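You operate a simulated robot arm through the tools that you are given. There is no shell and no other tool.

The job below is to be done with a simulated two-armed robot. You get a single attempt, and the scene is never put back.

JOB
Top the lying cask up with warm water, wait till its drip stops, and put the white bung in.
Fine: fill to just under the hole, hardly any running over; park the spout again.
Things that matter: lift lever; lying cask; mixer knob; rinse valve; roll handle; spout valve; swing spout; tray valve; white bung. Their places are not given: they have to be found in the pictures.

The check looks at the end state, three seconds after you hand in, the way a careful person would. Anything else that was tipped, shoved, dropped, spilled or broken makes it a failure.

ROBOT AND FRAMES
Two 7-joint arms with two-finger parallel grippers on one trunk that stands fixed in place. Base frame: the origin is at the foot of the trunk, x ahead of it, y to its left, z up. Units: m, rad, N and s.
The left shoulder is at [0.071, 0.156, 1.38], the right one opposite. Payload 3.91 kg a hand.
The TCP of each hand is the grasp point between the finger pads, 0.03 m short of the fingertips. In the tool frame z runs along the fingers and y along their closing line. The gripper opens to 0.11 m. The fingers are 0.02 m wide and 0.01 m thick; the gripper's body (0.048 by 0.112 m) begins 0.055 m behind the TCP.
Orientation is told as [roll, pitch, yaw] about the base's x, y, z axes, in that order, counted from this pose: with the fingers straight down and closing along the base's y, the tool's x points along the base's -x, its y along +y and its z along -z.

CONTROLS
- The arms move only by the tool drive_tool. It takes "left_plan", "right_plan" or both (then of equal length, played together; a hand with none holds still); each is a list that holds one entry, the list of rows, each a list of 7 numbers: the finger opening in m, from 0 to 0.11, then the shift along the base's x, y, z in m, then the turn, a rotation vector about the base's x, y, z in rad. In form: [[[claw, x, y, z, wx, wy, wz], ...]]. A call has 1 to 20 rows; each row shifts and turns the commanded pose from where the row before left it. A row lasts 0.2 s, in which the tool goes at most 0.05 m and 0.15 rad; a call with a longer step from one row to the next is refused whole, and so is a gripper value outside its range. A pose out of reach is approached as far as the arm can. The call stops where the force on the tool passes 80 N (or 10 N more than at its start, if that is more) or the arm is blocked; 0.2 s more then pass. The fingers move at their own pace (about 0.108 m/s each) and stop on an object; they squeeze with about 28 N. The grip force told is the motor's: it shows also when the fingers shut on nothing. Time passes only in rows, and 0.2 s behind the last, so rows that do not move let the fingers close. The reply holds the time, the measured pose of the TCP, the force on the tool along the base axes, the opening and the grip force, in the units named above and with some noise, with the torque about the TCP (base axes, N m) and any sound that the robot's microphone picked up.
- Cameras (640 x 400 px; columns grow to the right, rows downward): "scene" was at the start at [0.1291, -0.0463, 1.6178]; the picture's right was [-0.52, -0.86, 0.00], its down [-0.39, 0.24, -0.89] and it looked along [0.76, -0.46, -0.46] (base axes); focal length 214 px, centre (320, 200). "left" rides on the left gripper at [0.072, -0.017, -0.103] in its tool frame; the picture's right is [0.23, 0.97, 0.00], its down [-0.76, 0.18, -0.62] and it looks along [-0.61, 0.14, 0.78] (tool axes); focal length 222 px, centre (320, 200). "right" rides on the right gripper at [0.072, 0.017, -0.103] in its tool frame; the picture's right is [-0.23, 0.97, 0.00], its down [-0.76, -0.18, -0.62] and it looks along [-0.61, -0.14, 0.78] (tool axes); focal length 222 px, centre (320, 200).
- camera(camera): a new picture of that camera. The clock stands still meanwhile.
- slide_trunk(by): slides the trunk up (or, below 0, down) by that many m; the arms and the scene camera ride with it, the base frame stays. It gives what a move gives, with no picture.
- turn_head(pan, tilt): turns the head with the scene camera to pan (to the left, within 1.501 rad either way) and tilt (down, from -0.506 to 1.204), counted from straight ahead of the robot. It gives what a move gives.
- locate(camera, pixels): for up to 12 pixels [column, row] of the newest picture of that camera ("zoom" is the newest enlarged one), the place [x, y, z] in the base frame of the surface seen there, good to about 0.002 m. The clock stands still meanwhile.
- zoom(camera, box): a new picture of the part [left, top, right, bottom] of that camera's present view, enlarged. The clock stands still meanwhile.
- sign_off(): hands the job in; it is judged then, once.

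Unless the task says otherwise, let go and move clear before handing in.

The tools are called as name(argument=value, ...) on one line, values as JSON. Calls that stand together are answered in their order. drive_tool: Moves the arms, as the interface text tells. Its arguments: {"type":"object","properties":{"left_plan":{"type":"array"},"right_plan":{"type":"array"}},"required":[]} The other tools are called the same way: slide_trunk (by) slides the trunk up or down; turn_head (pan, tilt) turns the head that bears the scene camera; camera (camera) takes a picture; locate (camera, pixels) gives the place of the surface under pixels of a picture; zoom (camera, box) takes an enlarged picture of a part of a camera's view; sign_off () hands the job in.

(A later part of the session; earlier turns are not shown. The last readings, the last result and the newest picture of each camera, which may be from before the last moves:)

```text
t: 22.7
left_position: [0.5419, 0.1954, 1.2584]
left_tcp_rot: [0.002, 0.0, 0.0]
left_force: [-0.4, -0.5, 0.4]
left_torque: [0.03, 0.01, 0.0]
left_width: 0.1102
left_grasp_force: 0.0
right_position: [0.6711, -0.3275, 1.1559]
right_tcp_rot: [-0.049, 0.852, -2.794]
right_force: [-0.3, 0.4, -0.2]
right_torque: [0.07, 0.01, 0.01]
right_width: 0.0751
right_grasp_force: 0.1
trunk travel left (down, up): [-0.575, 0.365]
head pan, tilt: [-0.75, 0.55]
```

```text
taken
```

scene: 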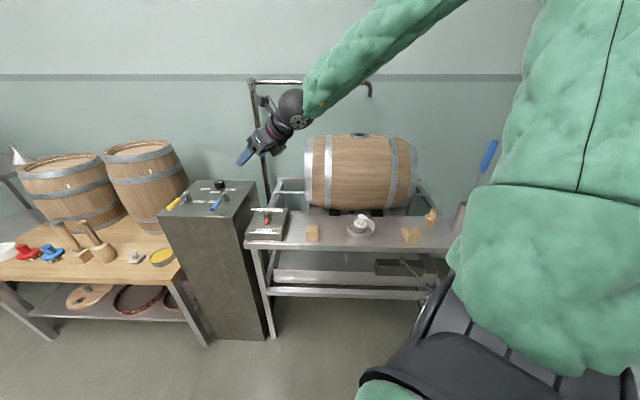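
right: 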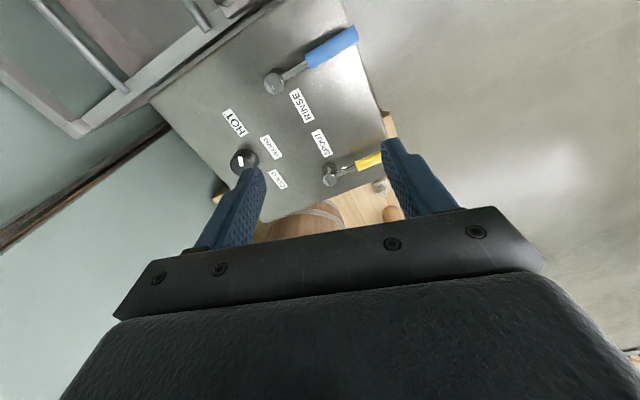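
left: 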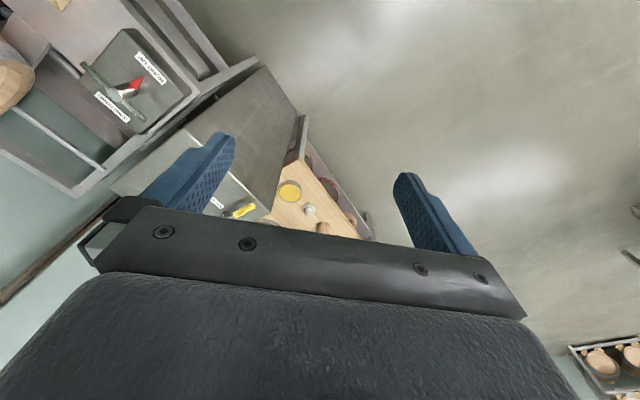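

The hand is tilted 49° outward with a small roll error of -0.05, which I'll remove while moving to above the knob at z≈1.03.

drive_tool(right_plan=[[[0.075, 0.042, 0, -0.012, -0.015, -0.0055, -0.0185], [0.075, 0.042, 0, -0.012, -0.015, -0.0055, -0.0185], [0.075, 0.042, 0, -0.012, 0, 0, 0], [0.075, 0.042, 0, -0.012, 0, 0, 0], [0.075, 0.042, 0, -0.012, 0, 0, 0], [0.075, 0.042, 0, -0.012, 0, 0, 0], [0.075, 0.042, 0, -0.012, 0, 0, 0], [0.075, 0.042, 0, -0.012, 0, 0, 0], [0.075, 0.042, 0, -0.012, 0, 0, 0], [0.075, 0, 0, -0.01, 0, 0, 0]]])

camera(camera="scene")

camera(camera="right")

```text
t: 24.9
left_position: [0.5399, 0.1971, 1.2582]
left_tcp_rot: [0.0, -0.002, 0.0]
left_force: [-0.5, 0.4, -0.3]
left_torque: [0.02, -0.02, -0.05]
left_width: 0.11
left_grasp_force: 0.2
right_position: [1.0479, -0.3246, 1.0382]
right_tcp_rot: [-0.005, 0.878, -2.79]
right_force: [-0.4, -0.7, 0.1]
right_torque: [-0.03, -0.05, 0.01]
right_width: 0.0751
right_grasp_force: 0.0
trunk travel left (down, up): [-0.575, 0.365]
head pan, tilt: [-0.75, 0.55]
```

```text
taken
```

scene: 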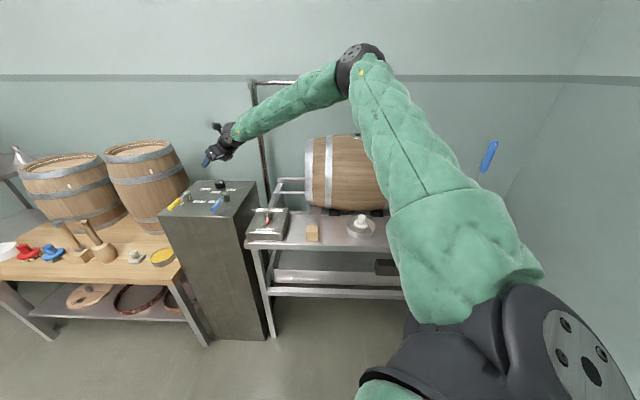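

```text
taken
```

right: 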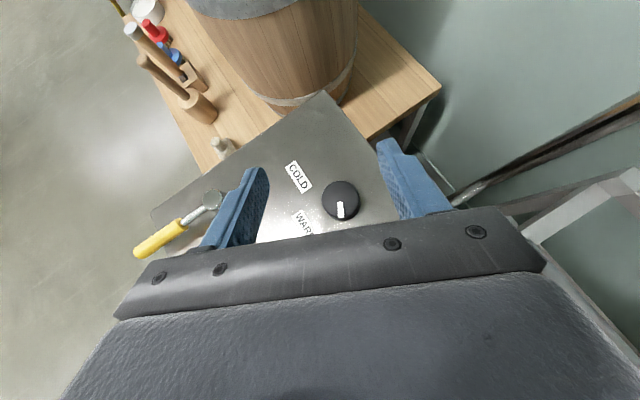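

The hand is at (1.048,-0.325,1.038), and the knob appears between the fingers at (341,200) with its mark pointing to HOT. I'll check the knob's place with this camera before going down.

locate(camera="right", pixels=[[325, 200], [357, 200], [341, 184], [341, 212], [341, 198], [300, 178], [303, 225]])

zoom(camera="right", box=[280, 160, 400, 235])

```text
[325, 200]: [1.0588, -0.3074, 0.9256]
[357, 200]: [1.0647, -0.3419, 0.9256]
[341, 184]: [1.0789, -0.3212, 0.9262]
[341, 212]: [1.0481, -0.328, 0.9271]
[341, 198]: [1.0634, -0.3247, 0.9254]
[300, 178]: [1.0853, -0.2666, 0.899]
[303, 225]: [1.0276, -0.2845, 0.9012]
```

```text
5.33 times, centred on (340, 198) of right
```

zoom: 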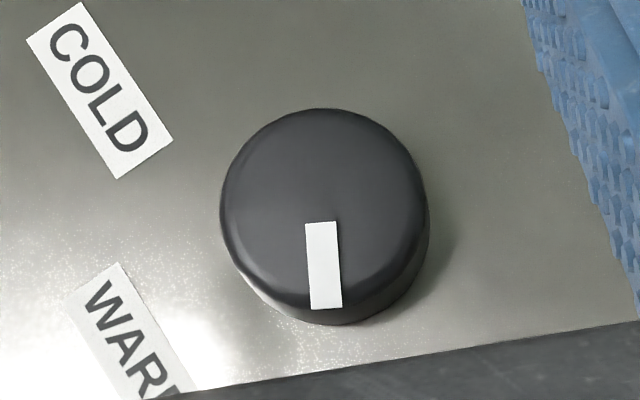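

The mark is seen clearly from above. I'll locate the mark's ends, the disc's edges and the label centres.

locate(camera="zoom", pixels=[[320, 228], [327, 300], [226, 210], [422, 210], [322, 115], [322, 312], [98, 92], [135, 335], [322, 200]])

```text
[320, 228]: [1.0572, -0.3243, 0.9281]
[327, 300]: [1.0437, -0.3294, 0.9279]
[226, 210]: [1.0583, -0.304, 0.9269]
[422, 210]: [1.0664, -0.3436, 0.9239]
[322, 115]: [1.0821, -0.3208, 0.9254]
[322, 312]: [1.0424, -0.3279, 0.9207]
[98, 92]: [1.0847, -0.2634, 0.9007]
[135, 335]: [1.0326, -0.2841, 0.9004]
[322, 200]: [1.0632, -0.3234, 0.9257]
```

The knob's centre averages to (1.063,-0.3225) and its mark is at about 197°, against WARM at about 131-134°. I'll lower the open fingers around it to z≈0.932.

drive_tool(right_plan=[[[0.075, 0, -0.0035, -0.03, 0, 0, 0], [0.075, 0, 0, -0.03, 0, 0, 0], [0.075, 0, 0, -0.025, 0, 0, 0], [0.075, 0, 0, -0.021, 0, 0, 0], [0.075, 0, 0, 0, 0, 0, 0]]])

camera(camera="right")

zoom(camera="scene", box=[160, 110, 290, 230])

```text
t: 26.1
left_position: [0.5408, 0.1975, 1.2581]
left_tcp_rot: [0.0, 0.0, 0.0]
left_force: [-0.7, -0.3, -0.8]
left_torque: [0.0, -0.01, 0.03]
left_width: 0.1101
left_grasp_force: 0.1
right_position: [1.0464, -0.3275, 0.9324]
right_tcp_rot: [-0.002, 0.879, -2.79]
right_force: [-0.5, -0.8, -1.0]
right_torque: [0.05, -0.03, -0.01]
right_width: 0.0749
right_grasp_force: 0.2
trunk travel left (down, up): [-0.575, 0.365]
head pan, tilt: [-0.75, 0.55]
```

```text
taken
```

right: 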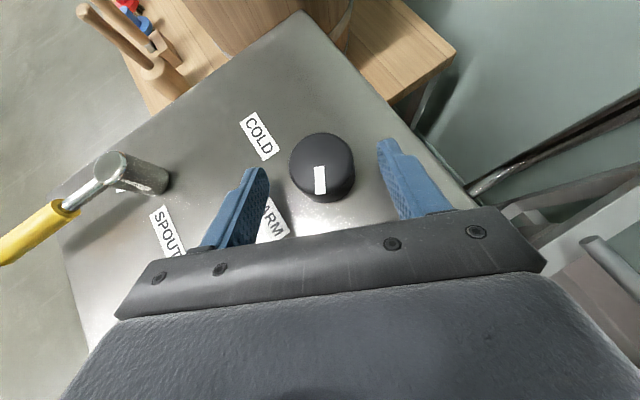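

```text
3.33 times, centred on (225, 170) of scene
```

zoom: 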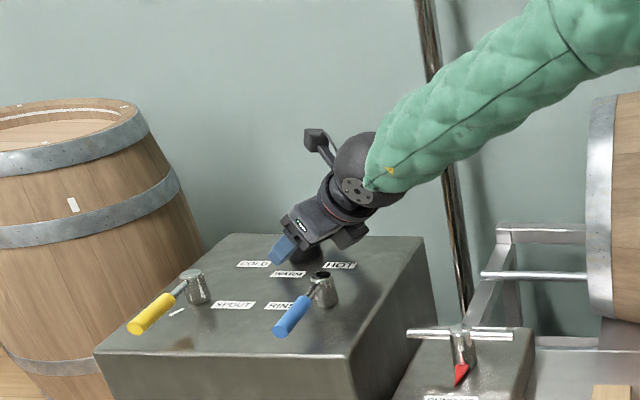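

The knob stands between the fingers at (321,167), with the fingertips just past its middle. I'll nudge 6 mm forward and close the grip.

drive_tool(right_plan=[[[0.075, 0.0056, 0.002, 0, 0, 0, 0], [0.06, 0, 0, 0, 0, 0, 0], [0.045, 0, 0, 0, 0, 0, 0], [0.035, 0, 0, 0, 0, 0, 0], [0.03, 0, 0, 0, 0, 0, 0]]])

camera(camera="right")

```text
t: 27.3
left_position: [0.542, 0.1989, 1.2583]
left_tcp_rot: [0.002, -0.001, 0.0]
left_force: [0.5, -0.7, 0.7]
left_torque: [-0.02, -0.01, -0.02]
left_width: 0.1099
left_grasp_force: 0.0
right_position: [1.0522, -0.3273, 0.9328]
right_tcp_rot: [-0.005, 0.881, -2.789]
right_force: [0.9, -0.3, 1.7]
right_torque: [0.07, 0.0, -0.03]
right_width: 0.0426
right_grasp_force: 45.0
trunk travel left (down, up): [-0.575, 0.365]
head pan, tilt: [-0.75, 0.55]
```

```text
taken
```

right: 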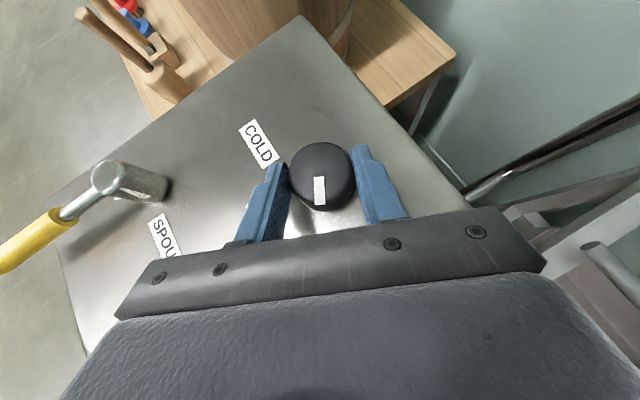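

The grip holds at width 0.0426. I'll turn clockwise by 0.56 rad first, moving the TCP about the knob's axis, and check.

drive_tool(right_plan=[[[0.03, -0.00047, 0.00161, 0, 0, 0, -0.14], [0.03, -0.00024, 0.00166, 0, 0, 0, -0.14], [0.03, 0, 0.00168, 0, 0, 0, -0.14], [0.03, 0.00023, 0.00166, 0, 0, 0, -0.14], [0.03, 0, 0, 0, 0, 0, 0]]])

camera(camera="right")

```text
t: 28.5
left_position: [0.541, 0.2002, 1.2571]
left_tcp_rot: [-0.001, -0.001, 0.0]
left_force: [-0.6, 0.1, -0.8]
left_torque: [-0.01, -0.03, -0.01]
left_width: 0.1099
left_grasp_force: 0.1
right_position: [1.0404, -0.3196, 0.9354]
right_tcp_rot: [-0.007, 0.864, 2.986]
right_force: [2.5, 30.2, -8.2]
right_torque: [0.34, 0.09, 0.76]
right_width: 0.0447
right_grasp_force: 14.6
right hand out of reach, approached as far as the arm can: row 1, 4
trunk travel left (down, up): [-0.575, 0.365]
head pan, tilt: [-0.75, 0.55]
```

```text
taken
```

right: 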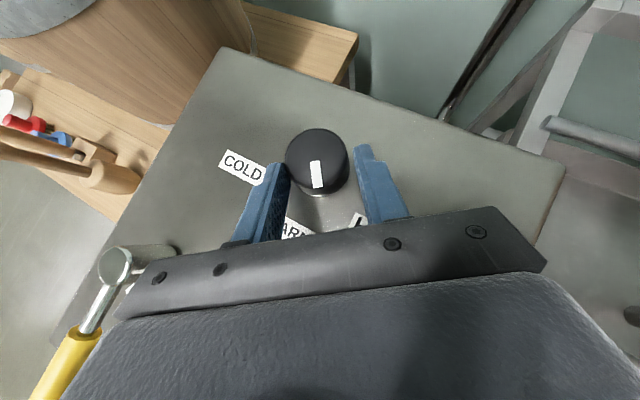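

The knob turned with the hand by about 0.5 rad, but the arm fell short in x by about 11 mm near yaw -3.3, so the wrist is near a limit there. I'll let go, rise, and look at the mark.

drive_tool(right_plan=[[[0.06, 0, 0, 0, 0, 0, 0], [0.075, 0, 0, 0, 0, 0, 0], [0.075, 0, 0, 0.03, 0, 0, 0], [0.075, 0, 0, 0.04, 0, 0, 0.0], [0.075, 0, 0, 0.03, 0, 0, 0.1], [0.075, 0, 0, 0, 0, 0, 0.14], [0.075, 0, 0, 0, 0, 0, 0.14], [0.075, 0, 0, 0, 0, 0, 0.13], [0.075, 0, 0, 0, 0, 0, 0]]])

camera(camera="right")

zoom(camera="scene", box=[160, 140, 260, 215])

```text
t: 30.5
left_position: [0.5403, 0.1983, 1.2567]
left_tcp_rot: [-0.001, -0.001, 0.0]
left_force: [0.0, 0.3, 0.8]
left_torque: [-0.03, -0.01, 0.0]
left_width: 0.11
left_grasp_force: 0.1
right_position: [1.0404, -0.3246, 1.0402]
right_tcp_rot: [-0.005, 0.868, -2.792]
right_force: [-0.6, 0.0, 0.6]
right_torque: [-0.02, 0.01, -0.03]
right_width: 0.0749
right_grasp_force: 0.1
trunk travel left (down, up): [-0.575, 0.365]
head pan, tilt: [-0.75, 0.55]
```

```text
taken
```

right: 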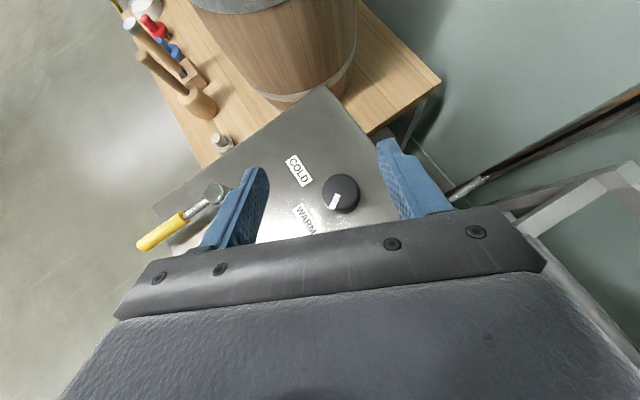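

```text
5.33 times, centred on (210, 178) of scene
```

zoom: 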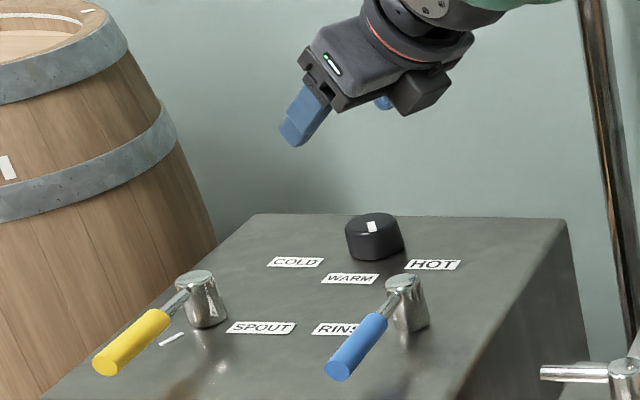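

The mark now points between HOT and WARM. I'll measure its angle precisely.

zoom(camera="right", box=[280, 145, 400, 220])

locate(camera="zoom", pixels=[[300, 245], [270, 320], [225, 252], [412, 252], [318, 155], [318, 345], [98, 140], [130, 395], [318, 245]])

```text
5.33 times, centred on (340, 182) of right
```

zoom: 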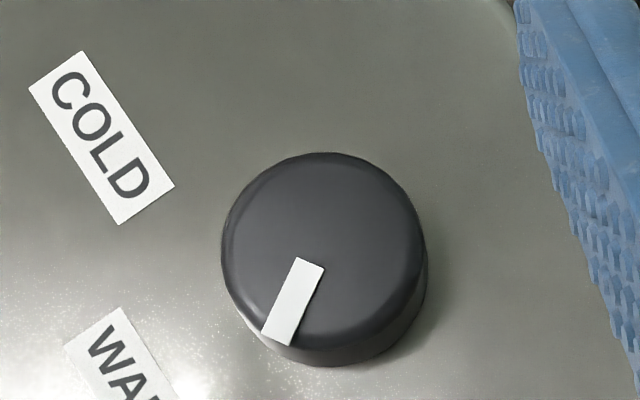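

```text
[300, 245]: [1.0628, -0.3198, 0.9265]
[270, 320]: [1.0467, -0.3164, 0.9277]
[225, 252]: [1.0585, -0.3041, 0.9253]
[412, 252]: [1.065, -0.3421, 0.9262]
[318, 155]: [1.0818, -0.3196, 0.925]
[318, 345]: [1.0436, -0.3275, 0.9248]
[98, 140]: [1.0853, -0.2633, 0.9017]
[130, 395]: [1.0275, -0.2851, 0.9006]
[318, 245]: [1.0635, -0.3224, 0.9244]
```

The mark is at ≈169°, so about -36° remain to WARM. I'll probe in free air above the knob whether the hand can start from a larger yaw (about -2.29) at the knob's place.

drive_tool(right_plan=[[[0.075, 0.0037, -0.0018, -0.005, 0, 0, 0.125], [0.075, 0.0037, -0.0018, -0.005, 0, 0, 0.125], [0.075, 0.0037, -0.0018, -0.005, 0, 0, 0.125], [0.075, 0.0036, -0.002, -0.005, 0, 0, 0.125], [0.075, 0, 0, 0, 0, 0, 0]]])

```text
t: 31.7
left_position: [0.5389, 0.1977, 1.2586]
left_tcp_rot: [-0.001, 0.001, 0.0]
left_force: [0.3, 0.3, -0.2]
left_torque: [-0.04, 0.03, 0.01]
left_width: 0.1098
left_grasp_force: 0.0
right_position: [1.056, -0.3332, 1.02]
right_tcp_rot: [-0.004, 0.866, -2.29]
right_force: [-0.8, 0.0, 0.0]
right_torque: [0.0, 0.01, 0.01]
right_width: 0.075
right_grasp_force: 0.1
trunk travel left (down, up): [-0.575, 0.365]
head pan, tilt: [-0.75, 0.55]
```

Yaw -2.29 is reachable at the knob. I'll turn a bit more to -2.15 and descend around the knob.

drive_tool(right_plan=[[[0.075, 0.0004, 0.0002, 0, 0, 0, 0.14], [0.075, 0, 0, -0.03, 0, 0, 0], [0.075, 0, 0, -0.03, 0, 0, 0], [0.075, 0, 0, -0.0275, 0, 0, 0], [0.075, 0, 0, 0, 0, 0, 0]]])

camera(camera="right")

```text
t: 32.9
left_position: [0.5404, 0.1971, 1.2589]
left_tcp_rot: [-0.002, -0.001, 0.0]
left_force: [0.1, 0.1, -0.5]
left_torque: [0.0, -0.03, 0.0]
left_width: 0.1102
left_grasp_force: 0.0
right_position: [1.0317, -0.3386, 0.9425]
right_tcp_rot: [-0.004, 0.867, -2.151]
right_force: [1.1, -4.1, 3.0]
right_torque: [-0.06, -0.19, -0.18]
right_width: 0.0769
right_grasp_force: 1.9
right hand out of reach, approached as far as the arm can: row 2, 3, 4
trunk travel left (down, up): [-0.575, 0.365]
head pan, tilt: [-0.75, 0.55]
```

```text
taken
```

right: 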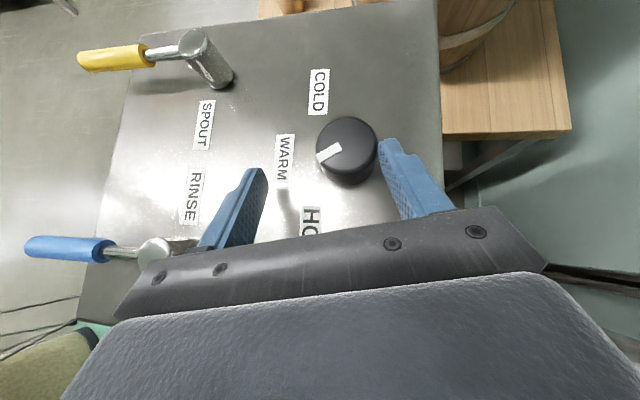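

The reach limit is about 0.93 m to the wrist, so yaw -2.15 is just too far: the right finger touched the knob at (385,160) lightly. I'll rise, use yaw -2.36, and come down again.

drive_tool(right_plan=[[[0.075, 0, 0, 0.03, 0, 0, 0], [0.075, 0, 0, 0.03, 0, 0, 0], [0.075, 0.0114, 0.0036, 0, 0, 0, -0.105], [0.075, 0.0114, 0.0036, 0, 0, 0, -0.105], [0.075, 0, 0, 0, 0, 0, 0]]])

camera(camera="right")

```text
t: 34.1
left_position: [0.5415, 0.1962, 1.2577]
left_tcp_rot: [0.0, 0.0, 0.0]
left_force: [-0.2, 0.4, -0.3]
left_torque: [0.03, -0.01, 0.02]
left_width: 0.1097
left_grasp_force: 0.0
right_position: [1.0531, -0.3316, 1.0017]
right_tcp_rot: [-0.005, 0.867, -2.363]
right_force: [-0.6, -0.2, -0.3]
right_torque: [-0.01, 0.0, 0.02]
right_width: 0.0752
right_grasp_force: 0.1
trunk travel left (down, up): [-0.575, 0.365]
head pan, tilt: [-0.75, 0.55]
```

```text
taken
```

right: 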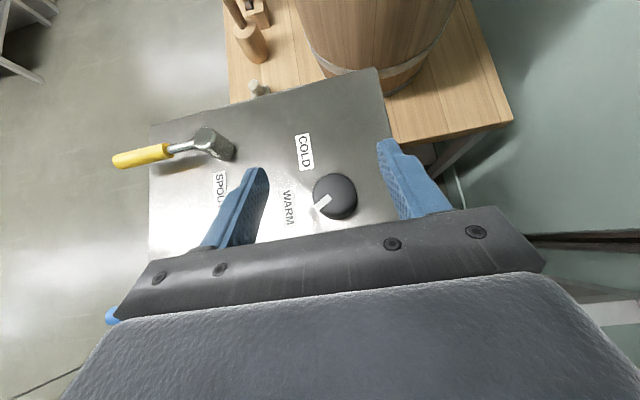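

At yaw -2.363 the hand is in place over the knob. Now I'll go down 0.069 m.

drive_tool(right_plan=[[[0.075, 0.0005, 0, -0.025, 0, 0, 0], [0.075, 0.0005, 0, -0.025, 0, 0, 0], [0.075, 0.0005, 0, -0.019, 0, 0, 0], [0.075, 0, 0, 0, 0, 0, 0]]])

camera(camera="right")

```text
t: 35.1
left_position: [0.5415, 0.1976, 1.2575]
left_tcp_rot: [-0.001, -0.001, 0.001]
left_force: [-0.1, -0.2, -0.1]
left_torque: [0.0, -0.01, 0.04]
left_width: 0.1099
left_grasp_force: 0.1
right_position: [1.0473, -0.3304, 0.9372]
right_tcp_rot: [-0.006, 0.868, -2.363]
right_force: [0.6, -0.1, 0.7]
right_torque: [-0.01, -0.01, 0.06]
right_width: 0.0751
right_grasp_force: 0.0
right hand out of reach, approached as far as the arm can: row 3
trunk travel left (down, up): [-0.575, 0.365]
head pan, tilt: [-0.75, 0.55]
```

```text
taken
```

right: 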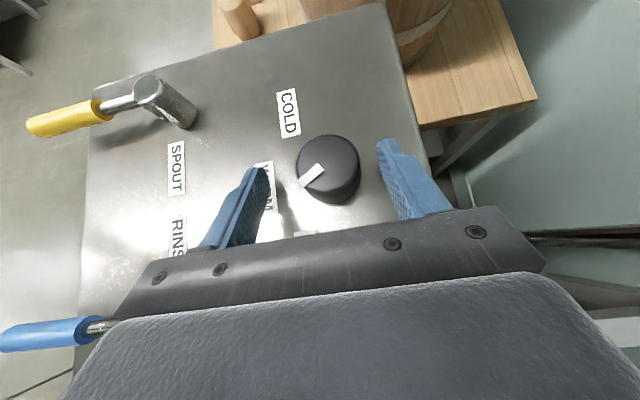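

The hand stopped at (1.047,-0.330,0.937), a few mm short, because low poses are harder from this trunk height. I'll rise 0.1 m, centre over the knob, then lower the trunk by 0.1 m instead.

drive_tool(right_plan=[[[0.075, 0, 0, 0.03, 0, 0, 0], [0.075, 0.002, 0, 0.03, 0, 0, 0], [0.075, 0.003, -0.001, 0.03, 0, 0, 0], [0.075, 0.003, -0.001, 0.02, 0, 0, 0], [0.075, 0, 0, 0, 0, 0, 0]]])

```text
t: 36.3
left_position: [0.5422, 0.1973, 1.2577]
left_tcp_rot: [-0.002, 0.0, 0.0]
left_force: [0.1, -0.4, -0.1]
left_torque: [0.03, 0.0, 0.02]
left_width: 0.11
left_grasp_force: 0.1
right_position: [1.0587, -0.3327, 1.0443]
right_tcp_rot: [-0.008, 0.867, -2.363]
right_force: [-0.1, 0.0, -0.2]
right_torque: [0.03, -0.03, -0.02]
right_width: 0.075
right_grasp_force: 0.0
trunk travel left (down, up): [-0.575, 0.365]
head pan, tilt: [-0.75, 0.55]
```

The hand is at (1.0587,-0.3327,1.044). I'll shift slightly to centre on the knob and slide the trunk down 0.1 m.

drive_tool(right_plan=[[[0.075, -0.004, 0.001, 0, 0, 0, 0], [0.075, 0, 0, 0, 0, 0, 0]]])

slide_trunk(by=-0.1)

camera(camera="right")

```text
t: 36.9
left_position: [0.5406, 0.1963, 1.2575]
left_tcp_rot: [0.0, 0.002, -0.001]
left_force: [0.1, 0.5, -0.8]
left_torque: [-0.02, 0.02, 0.0]
left_width: 0.11
left_grasp_force: 0.1
right_position: [1.055, -0.3322, 1.0456]
right_tcp_rot: [-0.006, 0.867, -2.361]
right_force: [-0.2, 0.2, 0.1]
right_torque: [0.0, -0.01, -0.02]
right_width: 0.0749
right_grasp_force: 0.1
trunk travel left (down, up): [-0.575, 0.365]
head pan, tilt: [-0.75, 0.55]
```

```text
t: 38.2
left_position: [0.5407, 0.198, 1.1584]
left_tcp_rot: [0.002, 0.001, 0.0]
left_force: [1.0, 0.2, 0.7]
left_torque: [0.06, -0.01, -0.04]
left_width: 0.1098
left_grasp_force: 0.1
right_position: [1.0525, -0.3318, 0.9461]
right_tcp_rot: [-0.004, 0.867, -2.361]
right_force: [-1.1, 0.0, 1.0]
right_torque: [-0.02, -0.02, -0.01]
right_width: 0.075
right_grasp_force: 0.1
trunk travel left (down, up): [-0.475, 0.465]
head pan, tilt: [-0.75, 0.55]
```

```text
taken
```

right: 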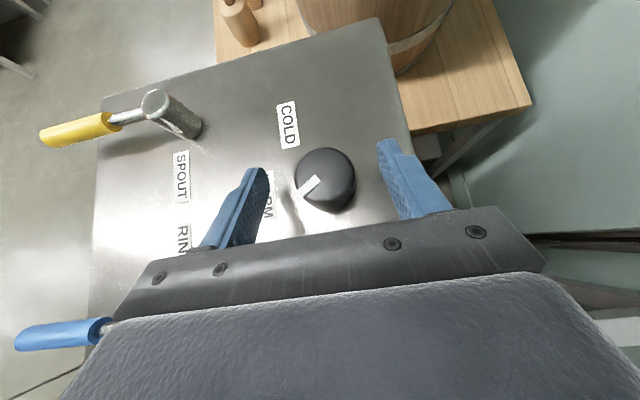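

Now the hand is at (1.0525,-0.332,0.946), with the knob centred between the fingers. I'll go down the last 13 mm and close.

drive_tool(right_plan=[[[0.075, 0.002, 0, -0.0135, 0, 0, 0], [0.06, 0, 0, 0, 0, 0, 0], [0.045, 0, 0, 0, 0, 0, 0], [0.035, 0, 0, 0, 0, 0, 0], [0.03, 0, 0, 0, 0, 0, 0]]])

camera(camera="right")

```text
t: 39.4
left_position: [0.5398, 0.1977, 1.1579]
left_tcp_rot: [0.0, -0.001, -0.001]
left_force: [0.1, 0.4, -0.1]
left_torque: [0.0, -0.01, -0.03]
left_width: 0.1098
left_grasp_force: 0.1
right_position: [1.0559, -0.3303, 0.9332]
right_tcp_rot: [-0.006, 0.867, -2.362]
right_force: [-3.8, 3.0, 2.0]
right_torque: [0.53, 0.15, 0.07]
right_width: 0.0421
right_grasp_force: 44.8
trunk travel left (down, up): [-0.475, 0.465]
head pan, tilt: [-0.75, 0.55]
```

```text
taken
```

right: 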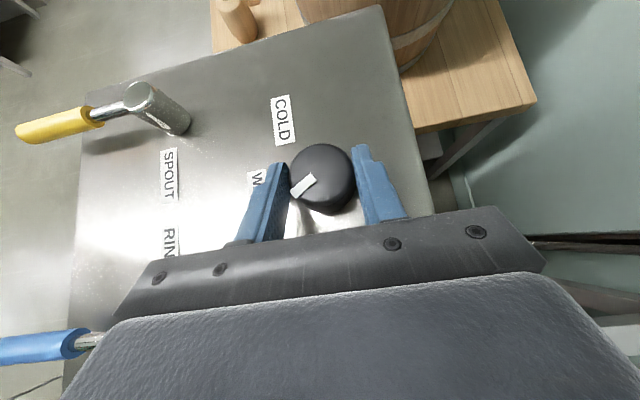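

The grip is firm (width 0.0421). I'll turn clockwise by 0.63 rad about the knob's axis.

drive_tool(right_plan=[[[0.03, -0.00087, 0.001, 0, 0, 0, -0.126], [0.03, -0.00074, 0.0011, 0, 0, 0, -0.126], [0.03, -0.00059, 0.00118, 0, 0, 0, -0.126], [0.03, -0.00044, 0.00125, 0, 0, 0, -0.126], [0.03, -0.00028, 0.00129, 0, 0, 0, -0.126], [0.03, 0, 0, 0, 0, 0, 0]]])

zoom(camera="right", box=[200, 100, 400, 225])

```text
t: 40.8
left_position: [0.5387, 0.1983, 1.1575]
left_tcp_rot: [-0.002, 0.002, 0.002]
left_force: [0.2, -0.5, 0.5]
left_torque: [-0.01, 0.0, 0.0]
left_width: 0.11
left_grasp_force: 0.1
right_position: [1.0526, -0.3228, 0.9351]
right_tcp_rot: [-0.005, 0.867, -2.988]
right_force: [-1.3, 7.0, 7.7]
right_torque: [0.07, -0.28, 0.06]
right_width: 0.042
right_grasp_force: 45.0
trunk travel left (down, up): [-0.475, 0.465]
head pan, tilt: [-0.75, 0.55]
```

```text
3.20 times, centred on (300, 162) of right
```

zoom: 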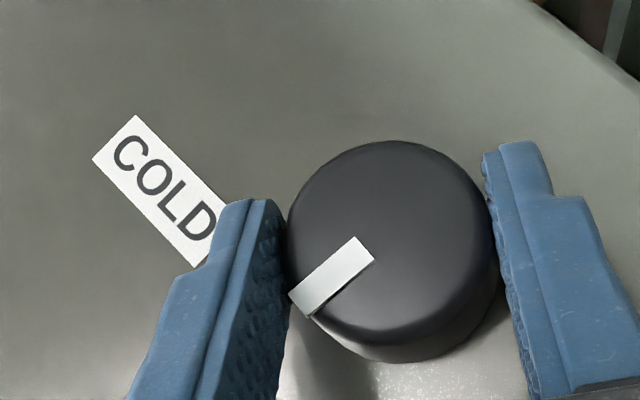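

The knob has followed. I'll measure the mark's angle from this view.

locate(camera="zoom", pixels=[[362, 250], [300, 302], [395, 145], [395, 330], [300, 225], [485, 235], [155, 190]])

```text
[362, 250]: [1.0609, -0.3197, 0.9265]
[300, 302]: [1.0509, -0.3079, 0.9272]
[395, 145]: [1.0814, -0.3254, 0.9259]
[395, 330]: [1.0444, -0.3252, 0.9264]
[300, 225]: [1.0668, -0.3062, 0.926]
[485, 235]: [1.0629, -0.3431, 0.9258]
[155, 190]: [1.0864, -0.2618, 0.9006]
```

The mark now points to about 129° by exact geometry (it began at 194.5°). I'll check the cabinet's front edge direction to fix where WARM truly is before the last small correction.

zoom(camera="scene", box=[150, 160, 280, 240])

```text
4.92 times, centred on (215, 200) of scene
```

zoom: 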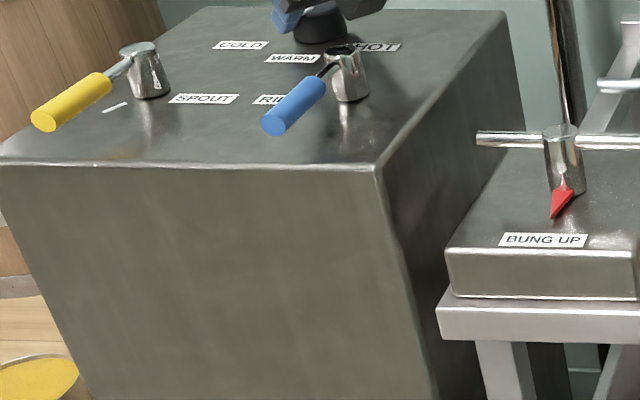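

locate(camera="zoom", pixels=[[20, 170], [365, 175], [30, 250], [380, 260], [215, 45], [265, 45], [268, 58], [318, 59], [172, 99], [238, 99], [365, 47], [398, 47]])

```text
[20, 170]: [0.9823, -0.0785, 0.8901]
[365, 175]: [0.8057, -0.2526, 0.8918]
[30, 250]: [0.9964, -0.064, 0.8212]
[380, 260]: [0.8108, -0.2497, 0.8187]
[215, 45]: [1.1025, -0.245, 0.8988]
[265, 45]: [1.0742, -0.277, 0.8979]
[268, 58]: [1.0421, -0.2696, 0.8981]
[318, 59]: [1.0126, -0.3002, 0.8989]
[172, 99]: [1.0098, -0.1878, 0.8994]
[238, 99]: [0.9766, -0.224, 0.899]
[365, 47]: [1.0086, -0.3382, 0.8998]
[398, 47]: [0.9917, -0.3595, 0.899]
```

The front edge runs at 45°, so the front (and WARM) is at 135°, with COLD and HOT labels symmetric about it. I'll turn the knob back by about 0.105 rad while it is still held.

drive_tool(right_plan=[[[0.03, 0.0001, -0.0005, 0, 0, 0, 0.0525], [0.03, 0.0001, -0.0005, 0, 0, 0, 0.0525], [0.03, 0, 0, 0, 0, 0, 0]]])

zoom(camera="right", box=[200, 100, 400, 225])

```text
t: 41.6
left_position: [0.5396, 0.198, 1.1578]
left_tcp_rot: [-0.003, 0.001, 0.001]
left_force: [-0.3, 0.9, -0.4]
left_torque: [0.03, 0.01, -0.02]
left_width: 0.1098
left_grasp_force: 0.1
right_position: [1.0529, -0.3242, 0.9334]
right_tcp_rot: [-0.006, 0.866, -2.887]
right_force: [10.3, 8.7, 7.1]
right_torque: [0.69, -0.24, 0.07]
right_width: 0.0419
right_grasp_force: 45.4
trunk travel left (down, up): [-0.475, 0.465]
head pan, tilt: [-0.75, 0.55]
```

```text
3.20 times, centred on (300, 162) of right
```

zoom: 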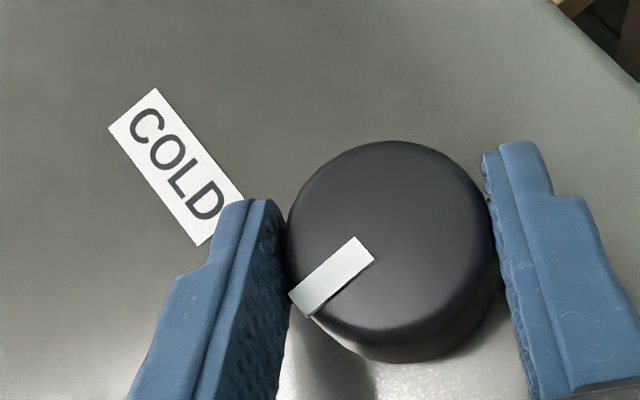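

The mark moved with the hand, now at about 134.6°, that is WARM. I'll let go, rise, and verify.

drive_tool(right_plan=[[[0.05, 0, 0, 0, 0, 0, 0], [0.065, 0, 0, 0, 0, 0, 0], [0.075, 0, 0, 0, 0, 0, 0], [0.075, 0, 0, 0.03, 0, 0, 0], [0.075, 0, 0, 0.04, 0, 0, 0], [0.075, -0.01, 0, 0.04, 0, 0, 0], [0.075, -0.03, 0, 0.03, 0, 0, 0], [0.075, -0.04, 0, 0.02, 0, 0, 0], [0.075, -0.04, 0, 0.0, 0, 0, 0], [0.075, 0, 0, 0, 0, 0, 0]]])

zoom(camera="scene", box=[195, 155, 245, 185])

camera(camera="scene")

```text
t: 43.8
left_position: [0.5417, 0.1973, 1.1568]
left_tcp_rot: [-0.001, 0.003, -0.001]
left_force: [0.6, 0.1, 0.3]
left_torque: [-0.03, 0.02, 0.03]
left_width: 0.1101
left_grasp_force: 0.1
right_position: [0.9342, -0.3274, 1.0931]
right_tcp_rot: [-0.006, 0.867, -2.888]
right_force: [0.2, -0.4, -0.2]
right_torque: [0.03, 0.0, 0.02]
right_width: 0.0751
right_grasp_force: 0.0
trunk travel left (down, up): [-0.475, 0.465]
head pan, tilt: [-0.75, 0.55]
```

```text
12.80 times, centred on (220, 170) of scene
```

zoom: 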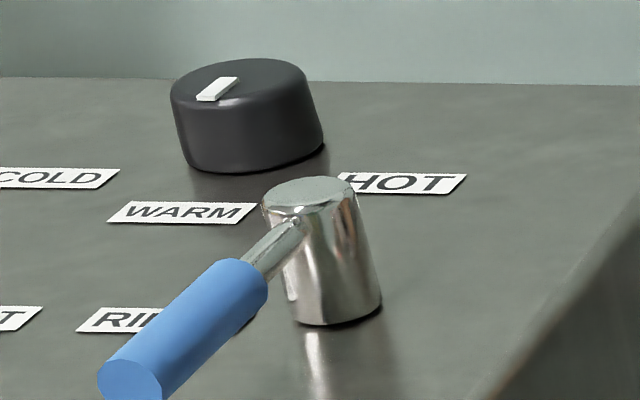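

```text
taken
```

scene: 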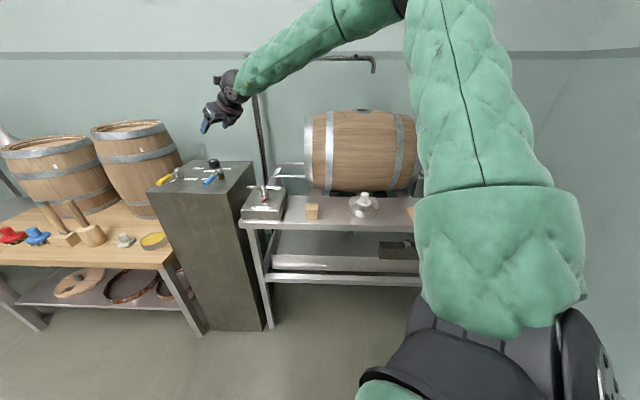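

The knob's mark now points at WARM. Next is the spout: its grip runs along (0.67,-0.74) outward at z≈1.30, so I'll bring the right hand back, untilt it and turn it to yaw ≈ -0.8, and raise the trunk.

drive_tool(right_plan=[[[0.075, -0.045, -0.01, 0.012, -0.0363, 0.1399, 0], [0.075, -0.045, -0.01, 0.012, -0.0363, 0.1399, 0], [0.075, -0.045, -0.01, 0.012, -0.0363, 0.1399, 0], [0.075, -0.045, -0.01, 0.012, -0.0363, 0.1399, 0], [0.075, -0.045, -0.01, 0.012, -0.0363, 0.1399, 0], [0.075, -0.045, -0.01, 0.012, -0.0363, 0.1399, 0], [0.075, 0, 0, 0, 0, 0, 0.149], [0.075, 0, 0, 0, 0, 0, 0.149], [0.075, 0, 0, 0, 0, 0, 0.149], [0.075, 0, 0, 0, 0, 0, 0.149], [0.075, 0, 0, 0, 0, 0, 0.149], [0.075, 0, 0, 0, 0, 0, 0.149], [0.075, 0, 0, 0, 0, 0, 0.149], [0.075, 0, 0, 0, 0, 0, 0.149], [0.075, 0, 0, 0, 0, 0, 0.149], [0.075, 0, 0, 0, 0, 0, 0.149], [0.075, 0, 0, 0, 0, 0, 0.149], [0.075, 0, 0, 0, 0, 0, 0.149], [0.075, 0, 0, 0, 0, 0, 0.149], [0.075, 0, 0, 0, 0, 0, 0.149]]])

slide_trunk(by=0.35)

camera(camera="scene")

```text
t: 48.0
left_position: [0.5407, 0.1967, 1.1587]
left_tcp_rot: [0.0, 0.0, 0.0]
left_force: [0.0, 0.6, 0.9]
left_torque: [0.03, -0.03, 0.05]
left_width: 0.1101
left_grasp_force: 0.0
right_position: [0.6628, -0.3877, 1.1637]
right_tcp_rot: [-0.007, 0.002, -0.799]
right_force: [0.2, 0.4, 0.0]
right_torque: [-0.02, 0.01, 0.0]
right_width: 0.075
right_grasp_force: 0.1
trunk travel left (down, up): [-0.475, 0.465]
head pan, tilt: [-0.75, 0.55]
```

```text
t: 51.5
left_position: [0.5402, 0.1972, 1.5082]
left_tcp_rot: [0.001, 0.001, 0.0]
left_force: [-0.7, -0.7, 0.4]
left_torque: [0.02, 0.02, -0.02]
left_width: 0.11
left_grasp_force: 0.0
right_position: [0.6629, -0.3889, 1.5132]
right_tcp_rot: [-0.007, -0.001, -0.803]
right_force: [-0.5, -0.3, -0.9]
right_torque: [-0.04, -0.01, 0.01]
right_width: 0.075
right_grasp_force: 0.1
trunk travel left (down, up): [-0.825, 0.115]
head pan, tilt: [-0.75, 0.55]
```

```text
taken
```

scene: 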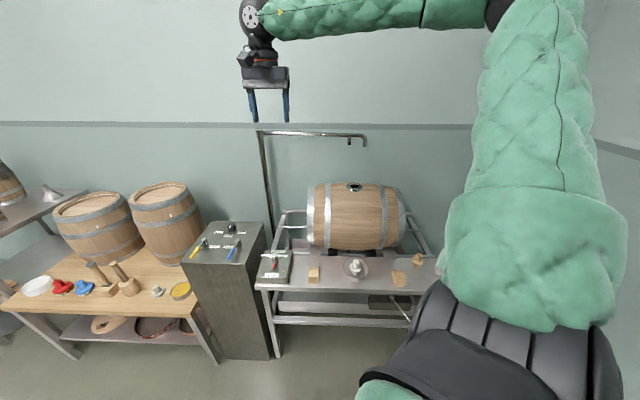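

The trunk is back at its first height, with the hand at (0.663,-0.389,1.513). I'll zoom in on the spout again for its grip and pivot.

zoom(camera="scene", box=[335, 120, 385, 155])

locate(camera="zoom", pixels=[[174, 298], [174, 275], [174, 235], [174, 215], [150, 260], [198, 260], [176, 190], [100, 165], [380, 300], [340, 300], [415, 300]])

zoom(camera="scene", box=[245, 115, 385, 200])

```text
11.43 times, centred on (360, 138) of scene
```

zoom: 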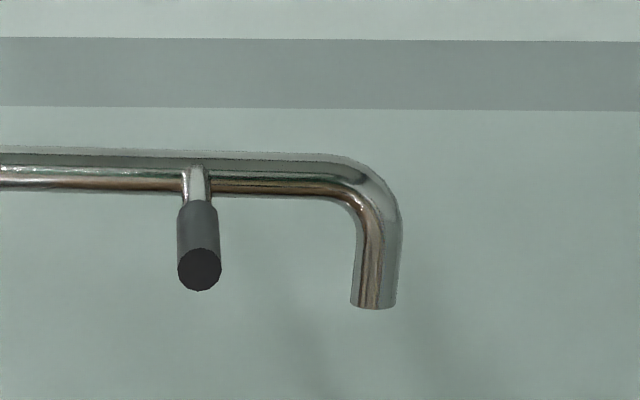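

```text
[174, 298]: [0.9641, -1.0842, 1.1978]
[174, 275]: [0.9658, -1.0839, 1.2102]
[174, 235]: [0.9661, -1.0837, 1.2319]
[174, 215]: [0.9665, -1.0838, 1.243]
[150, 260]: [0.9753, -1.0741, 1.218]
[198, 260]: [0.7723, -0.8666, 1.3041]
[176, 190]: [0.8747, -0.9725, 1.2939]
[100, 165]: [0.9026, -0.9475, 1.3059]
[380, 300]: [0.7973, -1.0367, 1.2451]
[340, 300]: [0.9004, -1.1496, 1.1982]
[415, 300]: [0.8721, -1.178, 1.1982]
```

```text
4.57 times, centred on (315, 158) of scene
```

zoom: 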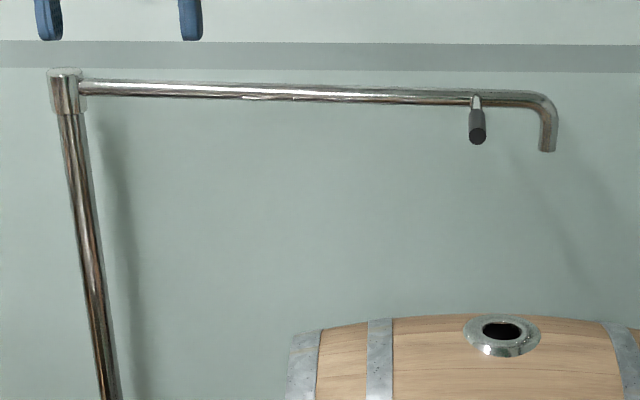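

locate(camera="zoom", pixels=[[56, 92], [66, 92], [78, 92], [75, 200], [478, 135], [478, 118], [484, 128], [300, 96], [100, 88], [545, 150], [548, 130]])

```text
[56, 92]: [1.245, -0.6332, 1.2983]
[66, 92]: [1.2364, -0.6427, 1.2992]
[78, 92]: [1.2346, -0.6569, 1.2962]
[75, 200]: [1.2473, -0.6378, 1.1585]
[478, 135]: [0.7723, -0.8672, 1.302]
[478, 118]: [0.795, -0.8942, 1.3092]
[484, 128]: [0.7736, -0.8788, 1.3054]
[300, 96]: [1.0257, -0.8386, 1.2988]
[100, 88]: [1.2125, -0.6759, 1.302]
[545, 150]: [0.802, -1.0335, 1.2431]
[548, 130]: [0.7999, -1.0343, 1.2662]
```

From these points the pivot is near (1.252,-0.651), the outlet near (0.807,-1.041) with a 0.592 m arm, and the hole is 0.593 m from the pivot, so a swing of about -0.42 rad brings the outlet over it. I'll bring the right hand to a pre-grasp in front of the grip, tilted 40° outward.

drive_tool(right_plan=[[[0.075, 0.0079, -0.0411, -0.0122, 0, 0, -0.05], [0.075, 0.0079, -0.0411, -0.0122, -0.0527, -0.0461, 0], [0.075, 0.0079, -0.0411, -0.0122, -0.0527, -0.0461, 0], [0.075, 0.0079, -0.0411, -0.0122, -0.0527, -0.0461, 0], [0.075, 0.0079, -0.0411, -0.0122, -0.0527, -0.0461, 0], [0.075, 0.0079, -0.0411, -0.0122, -0.0527, -0.0461, 0], [0.075, 0.0079, -0.0411, -0.0122, -0.0527, -0.0461, 0], [0.075, 0.0079, -0.0411, -0.0122, -0.0527, -0.0461, 0], [0.075, 0.0079, -0.0411, -0.0122, -0.0527, -0.0461, 0], [0.075, 0.0079, -0.0411, -0.0122, -0.0527, -0.0461, 0], [0.075, 0.0079, -0.0411, -0.0122, -0.0527, -0.0461, 0], [0.075, 0, 0, 0, 0, 0, 0]]])

camera(camera="right")

camera(camera="scene")

```text
t: 54.0
left_position: [0.5415, 0.198, 1.508]
left_tcp_rot: [-0.001, -0.001, 0.002]
left_force: [0.7, 0.1, -1.0]
left_torque: [-0.03, 0.03, -0.01]
left_width: 0.1101
left_grasp_force: 0.1
right_position: [0.7476, -0.8421, 1.3797]
right_tcp_rot: [-0.008, -0.702, -0.851]
right_force: [-0.3, 0.6, 0.6]
right_torque: [0.01, 0.01, 0.0]
right_width: 0.075
right_grasp_force: 0.0
trunk travel left (down, up): [-0.825, 0.115]
head pan, tilt: [-0.75, 0.55]
```

```text
taken
```

right: 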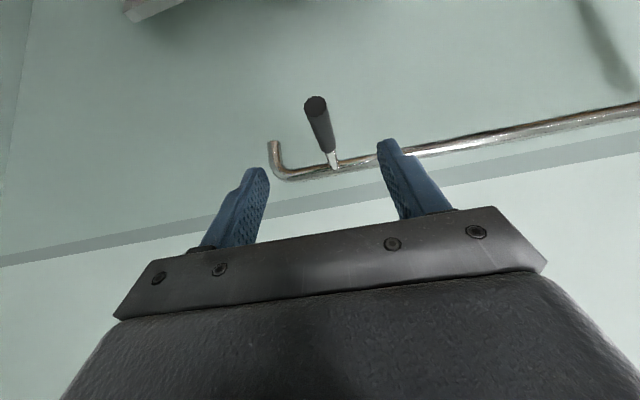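

```text
taken
```

scene: 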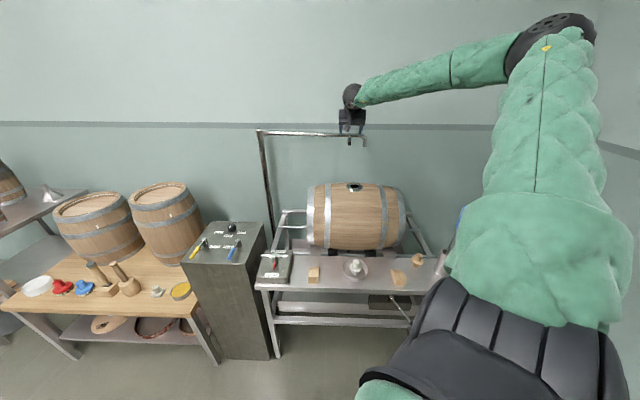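

The grip shows between the fingers at (318,105)-(330,150). I'll check its place with this camera.

locate(camera="right", pixels=[[316, 106], [316, 118], [320, 130], [326, 145], [306, 106], [327, 106], [274, 145], [333, 163], [300, 172]])

```text
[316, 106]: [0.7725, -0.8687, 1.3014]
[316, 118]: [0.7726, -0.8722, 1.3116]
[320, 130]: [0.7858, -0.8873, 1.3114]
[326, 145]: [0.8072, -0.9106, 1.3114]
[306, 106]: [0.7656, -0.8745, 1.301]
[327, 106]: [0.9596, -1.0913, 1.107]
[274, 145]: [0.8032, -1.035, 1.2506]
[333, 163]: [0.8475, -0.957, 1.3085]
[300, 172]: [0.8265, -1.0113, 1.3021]
```

The axis of the grip is at z≈1.301 with a 10 mm radius, as planned. I'll move in and close on it.

drive_tool(right_plan=[[[0.075, 0.0148, -0.0158, -0.0259, 0, 0, 0], [0.075, 0.0148, -0.0158, -0.0259, 0, 0, 0], [0.075, 0.0148, -0.0158, -0.0259, 0, 0, 0], [0.05, 0, 0, 0, 0, 0, 0], [0.03, 0, 0, 0, 0, 0, 0], [0.012, 0, 0, 0, 0, 0, 0], [0.01, 0, 0, 0, 0, 0, 0]]])

camera(camera="right")

```text
t: 55.6
left_position: [0.5394, 0.1962, 1.508]
left_tcp_rot: [0.0, -0.001, 0.0]
left_force: [0.3, 0.7, -0.1]
left_torque: [-0.01, 0.01, -0.04]
left_width: 0.1099
left_grasp_force: 0.0
right_position: [0.7918, -0.8898, 1.3005]
right_tcp_rot: [-0.007, -0.7, -0.851]
right_force: [-9.0, -4.6, 0.2]
right_torque: [-0.09, -0.09, -0.08]
right_width: 0.0152
right_grasp_force: 5.2
trunk travel left (down, up): [-0.825, 0.115]
head pan, tilt: [-0.75, 0.55]
```

```text
taken
```

right: 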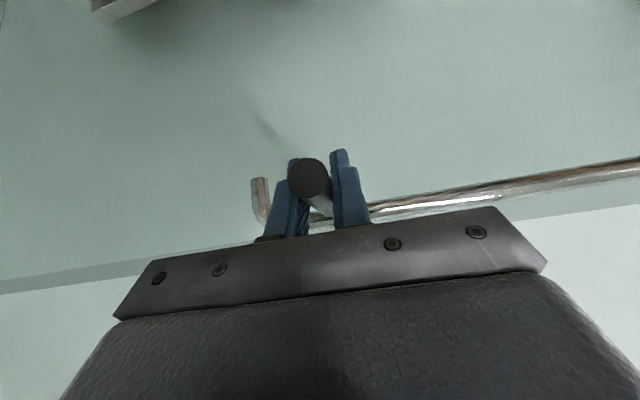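

The fingers are on the grip (310,178). I'll let the grip firm up and swing the first part of the arc about the pivot.

drive_tool(right_plan=[[[0.005, 0, 0, 0, 0, 0, 0], [0.005, 0, 0, 0, 0, 0, 0], [0.005, -0.012, 0.0247, 0, 0, 0, -0.0529], [0.005, -0.0107, 0.0253, 0, 0, 0, -0.0529], [0.005, 0, 0, 0, 0, 0, 0]]])

zoom(camera="scene", box=[240, 70, 440, 220])

```text
t: 56.9
left_position: [0.5382, 0.1946, 1.5097]
left_tcp_rot: [0.001, 0.0, 0.001]
left_force: [-0.8, -0.1, 0.3]
left_torque: [0.03, -0.03, -0.02]
left_width: 0.1099
left_grasp_force: 0.0
right_position: [0.7689, -0.8408, 1.2997]
right_tcp_rot: [-0.007, -0.698, -0.959]
right_force: [-19.1, -7.2, -8.3]
right_torque: [0.87, 0.49, 0.0]
right_width: 0.0139
right_grasp_force: 45.7
trunk travel left (down, up): [-0.825, 0.115]
head pan, tilt: [-0.75, 0.55]
```

```text
2.67 times, centred on (340, 145) of scene
```

zoom: 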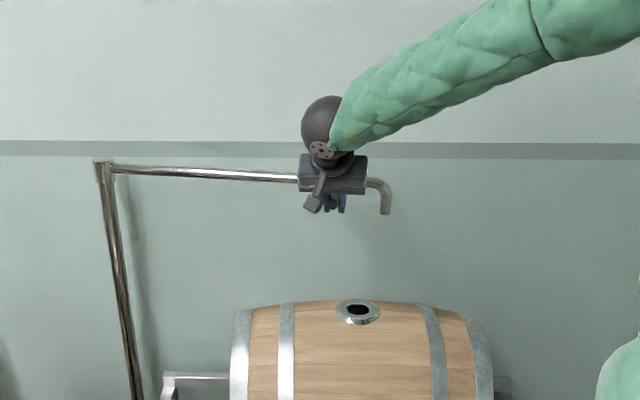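

The spout follows the hand. I'll go on along the arc to about the last part, then check the outlet against the hole.

drive_tool(right_plan=[[[0.005, -0.0093, 0.0258, 0, 0, 0, -0.0529], [0.005, -0.0079, 0.0263, 0, 0, 0, -0.0529], [0.005, -0.0065, 0.0266, 0, 0, 0, -0.0529], [0.005, -0.0051, 0.0269, 0, 0, 0, -0.0529], [0.005, -0.0037, 0.0272, 0, 0, 0, -0.0529], [0.005, 0, 0, 0, 0, 0, 0]]])

zoom(camera="scene", box=[290, 90, 420, 200])

```text
t: 58.2
left_position: [0.5407, 0.1944, 1.5092]
left_tcp_rot: [0.001, -0.002, 0.003]
left_force: [0.5, -1.1, 1.2]
left_torque: [-0.01, -0.03, 0.0]
left_width: 0.1098
left_grasp_force: 0.0
right_position: [0.7368, -0.7059, 1.2999]
right_tcp_rot: [-0.007, -0.698, -1.22]
right_force: [-24.7, -2.3, -26.7]
right_torque: [-0.24, -0.21, -0.37]
right_width: 0.0138
right_grasp_force: 44.9
trunk travel left (down, up): [-0.825, 0.115]
head pan, tilt: [-0.75, 0.55]
```

```text
3.64 times, centred on (355, 145) of scene
```

zoom: 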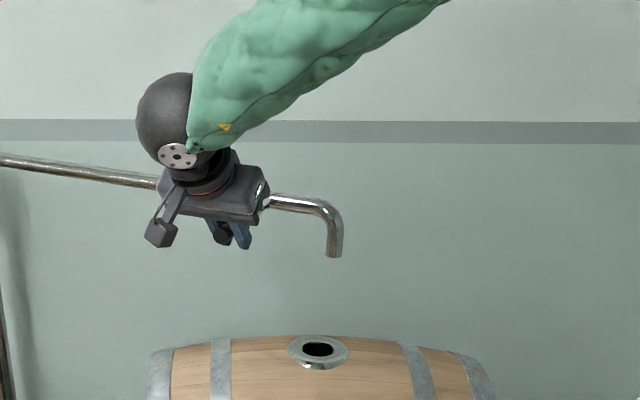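

The outlet is at (333,250) and the hole at (318,350). I'll locate both.

locate(camera="zoom", pixels=[[333, 252], [334, 235], [326, 250], [341, 250], [293, 352], [343, 352], [316, 338], [316, 364], [265, 203]])

```text
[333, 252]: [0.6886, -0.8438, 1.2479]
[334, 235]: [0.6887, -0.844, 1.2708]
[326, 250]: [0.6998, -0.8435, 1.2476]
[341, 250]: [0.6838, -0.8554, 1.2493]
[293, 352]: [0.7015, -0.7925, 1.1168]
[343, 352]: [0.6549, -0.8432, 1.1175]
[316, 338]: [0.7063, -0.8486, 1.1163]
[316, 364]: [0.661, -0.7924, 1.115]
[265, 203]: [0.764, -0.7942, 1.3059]
```

The outlet's centre is near (0.695,-0.853), about 3° short. I'll do the last step of the arc.

drive_tool(right_plan=[[[0.005, -0.0022, 0.0273, 0, 0, 0, -0.0529], [0.005, 0, 0, 0, 0, 0, 0]]])

zoom(camera="scene", box=[320, 120, 400, 200])

camera(camera="right")

```text
t: 58.9
left_position: [0.5405, 0.1947, 1.5087]
left_tcp_rot: [0.001, 0.001, 0.002]
left_force: [-1.4, -0.8, 0.0]
left_torque: [0.02, 0.0, -0.03]
left_width: 0.1099
left_grasp_force: 0.1
right_position: [0.7361, -0.6783, 1.3028]
right_tcp_rot: [-0.007, -0.697, -1.276]
right_force: [-18.6, -1.5, -24.8]
right_torque: [-0.47, -0.15, -0.17]
right_width: 0.0141
right_grasp_force: 44.6
trunk travel left (down, up): [-0.825, 0.115]
head pan, tilt: [-0.75, 0.55]
```

```text
5.00 times, centred on (360, 160) of scene
```

zoom: 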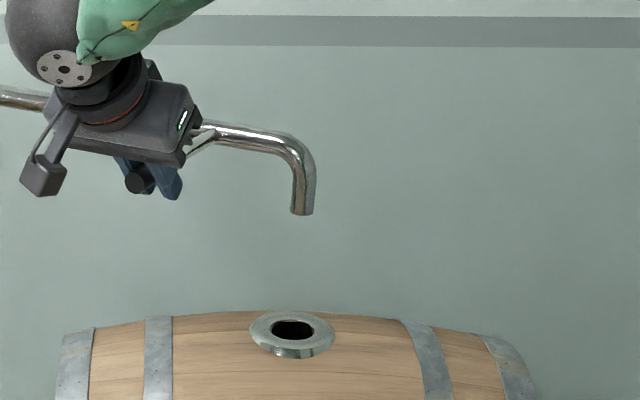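

```text
taken
```

right: 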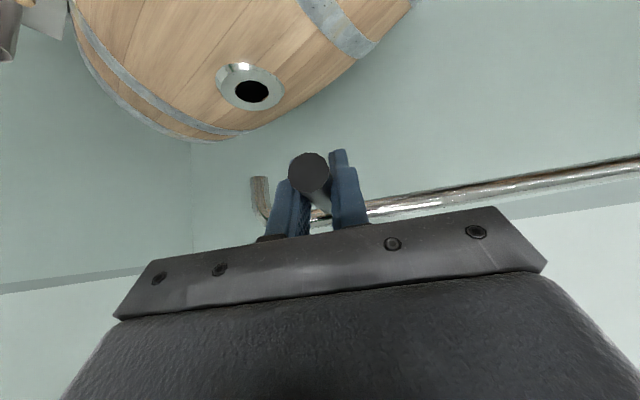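

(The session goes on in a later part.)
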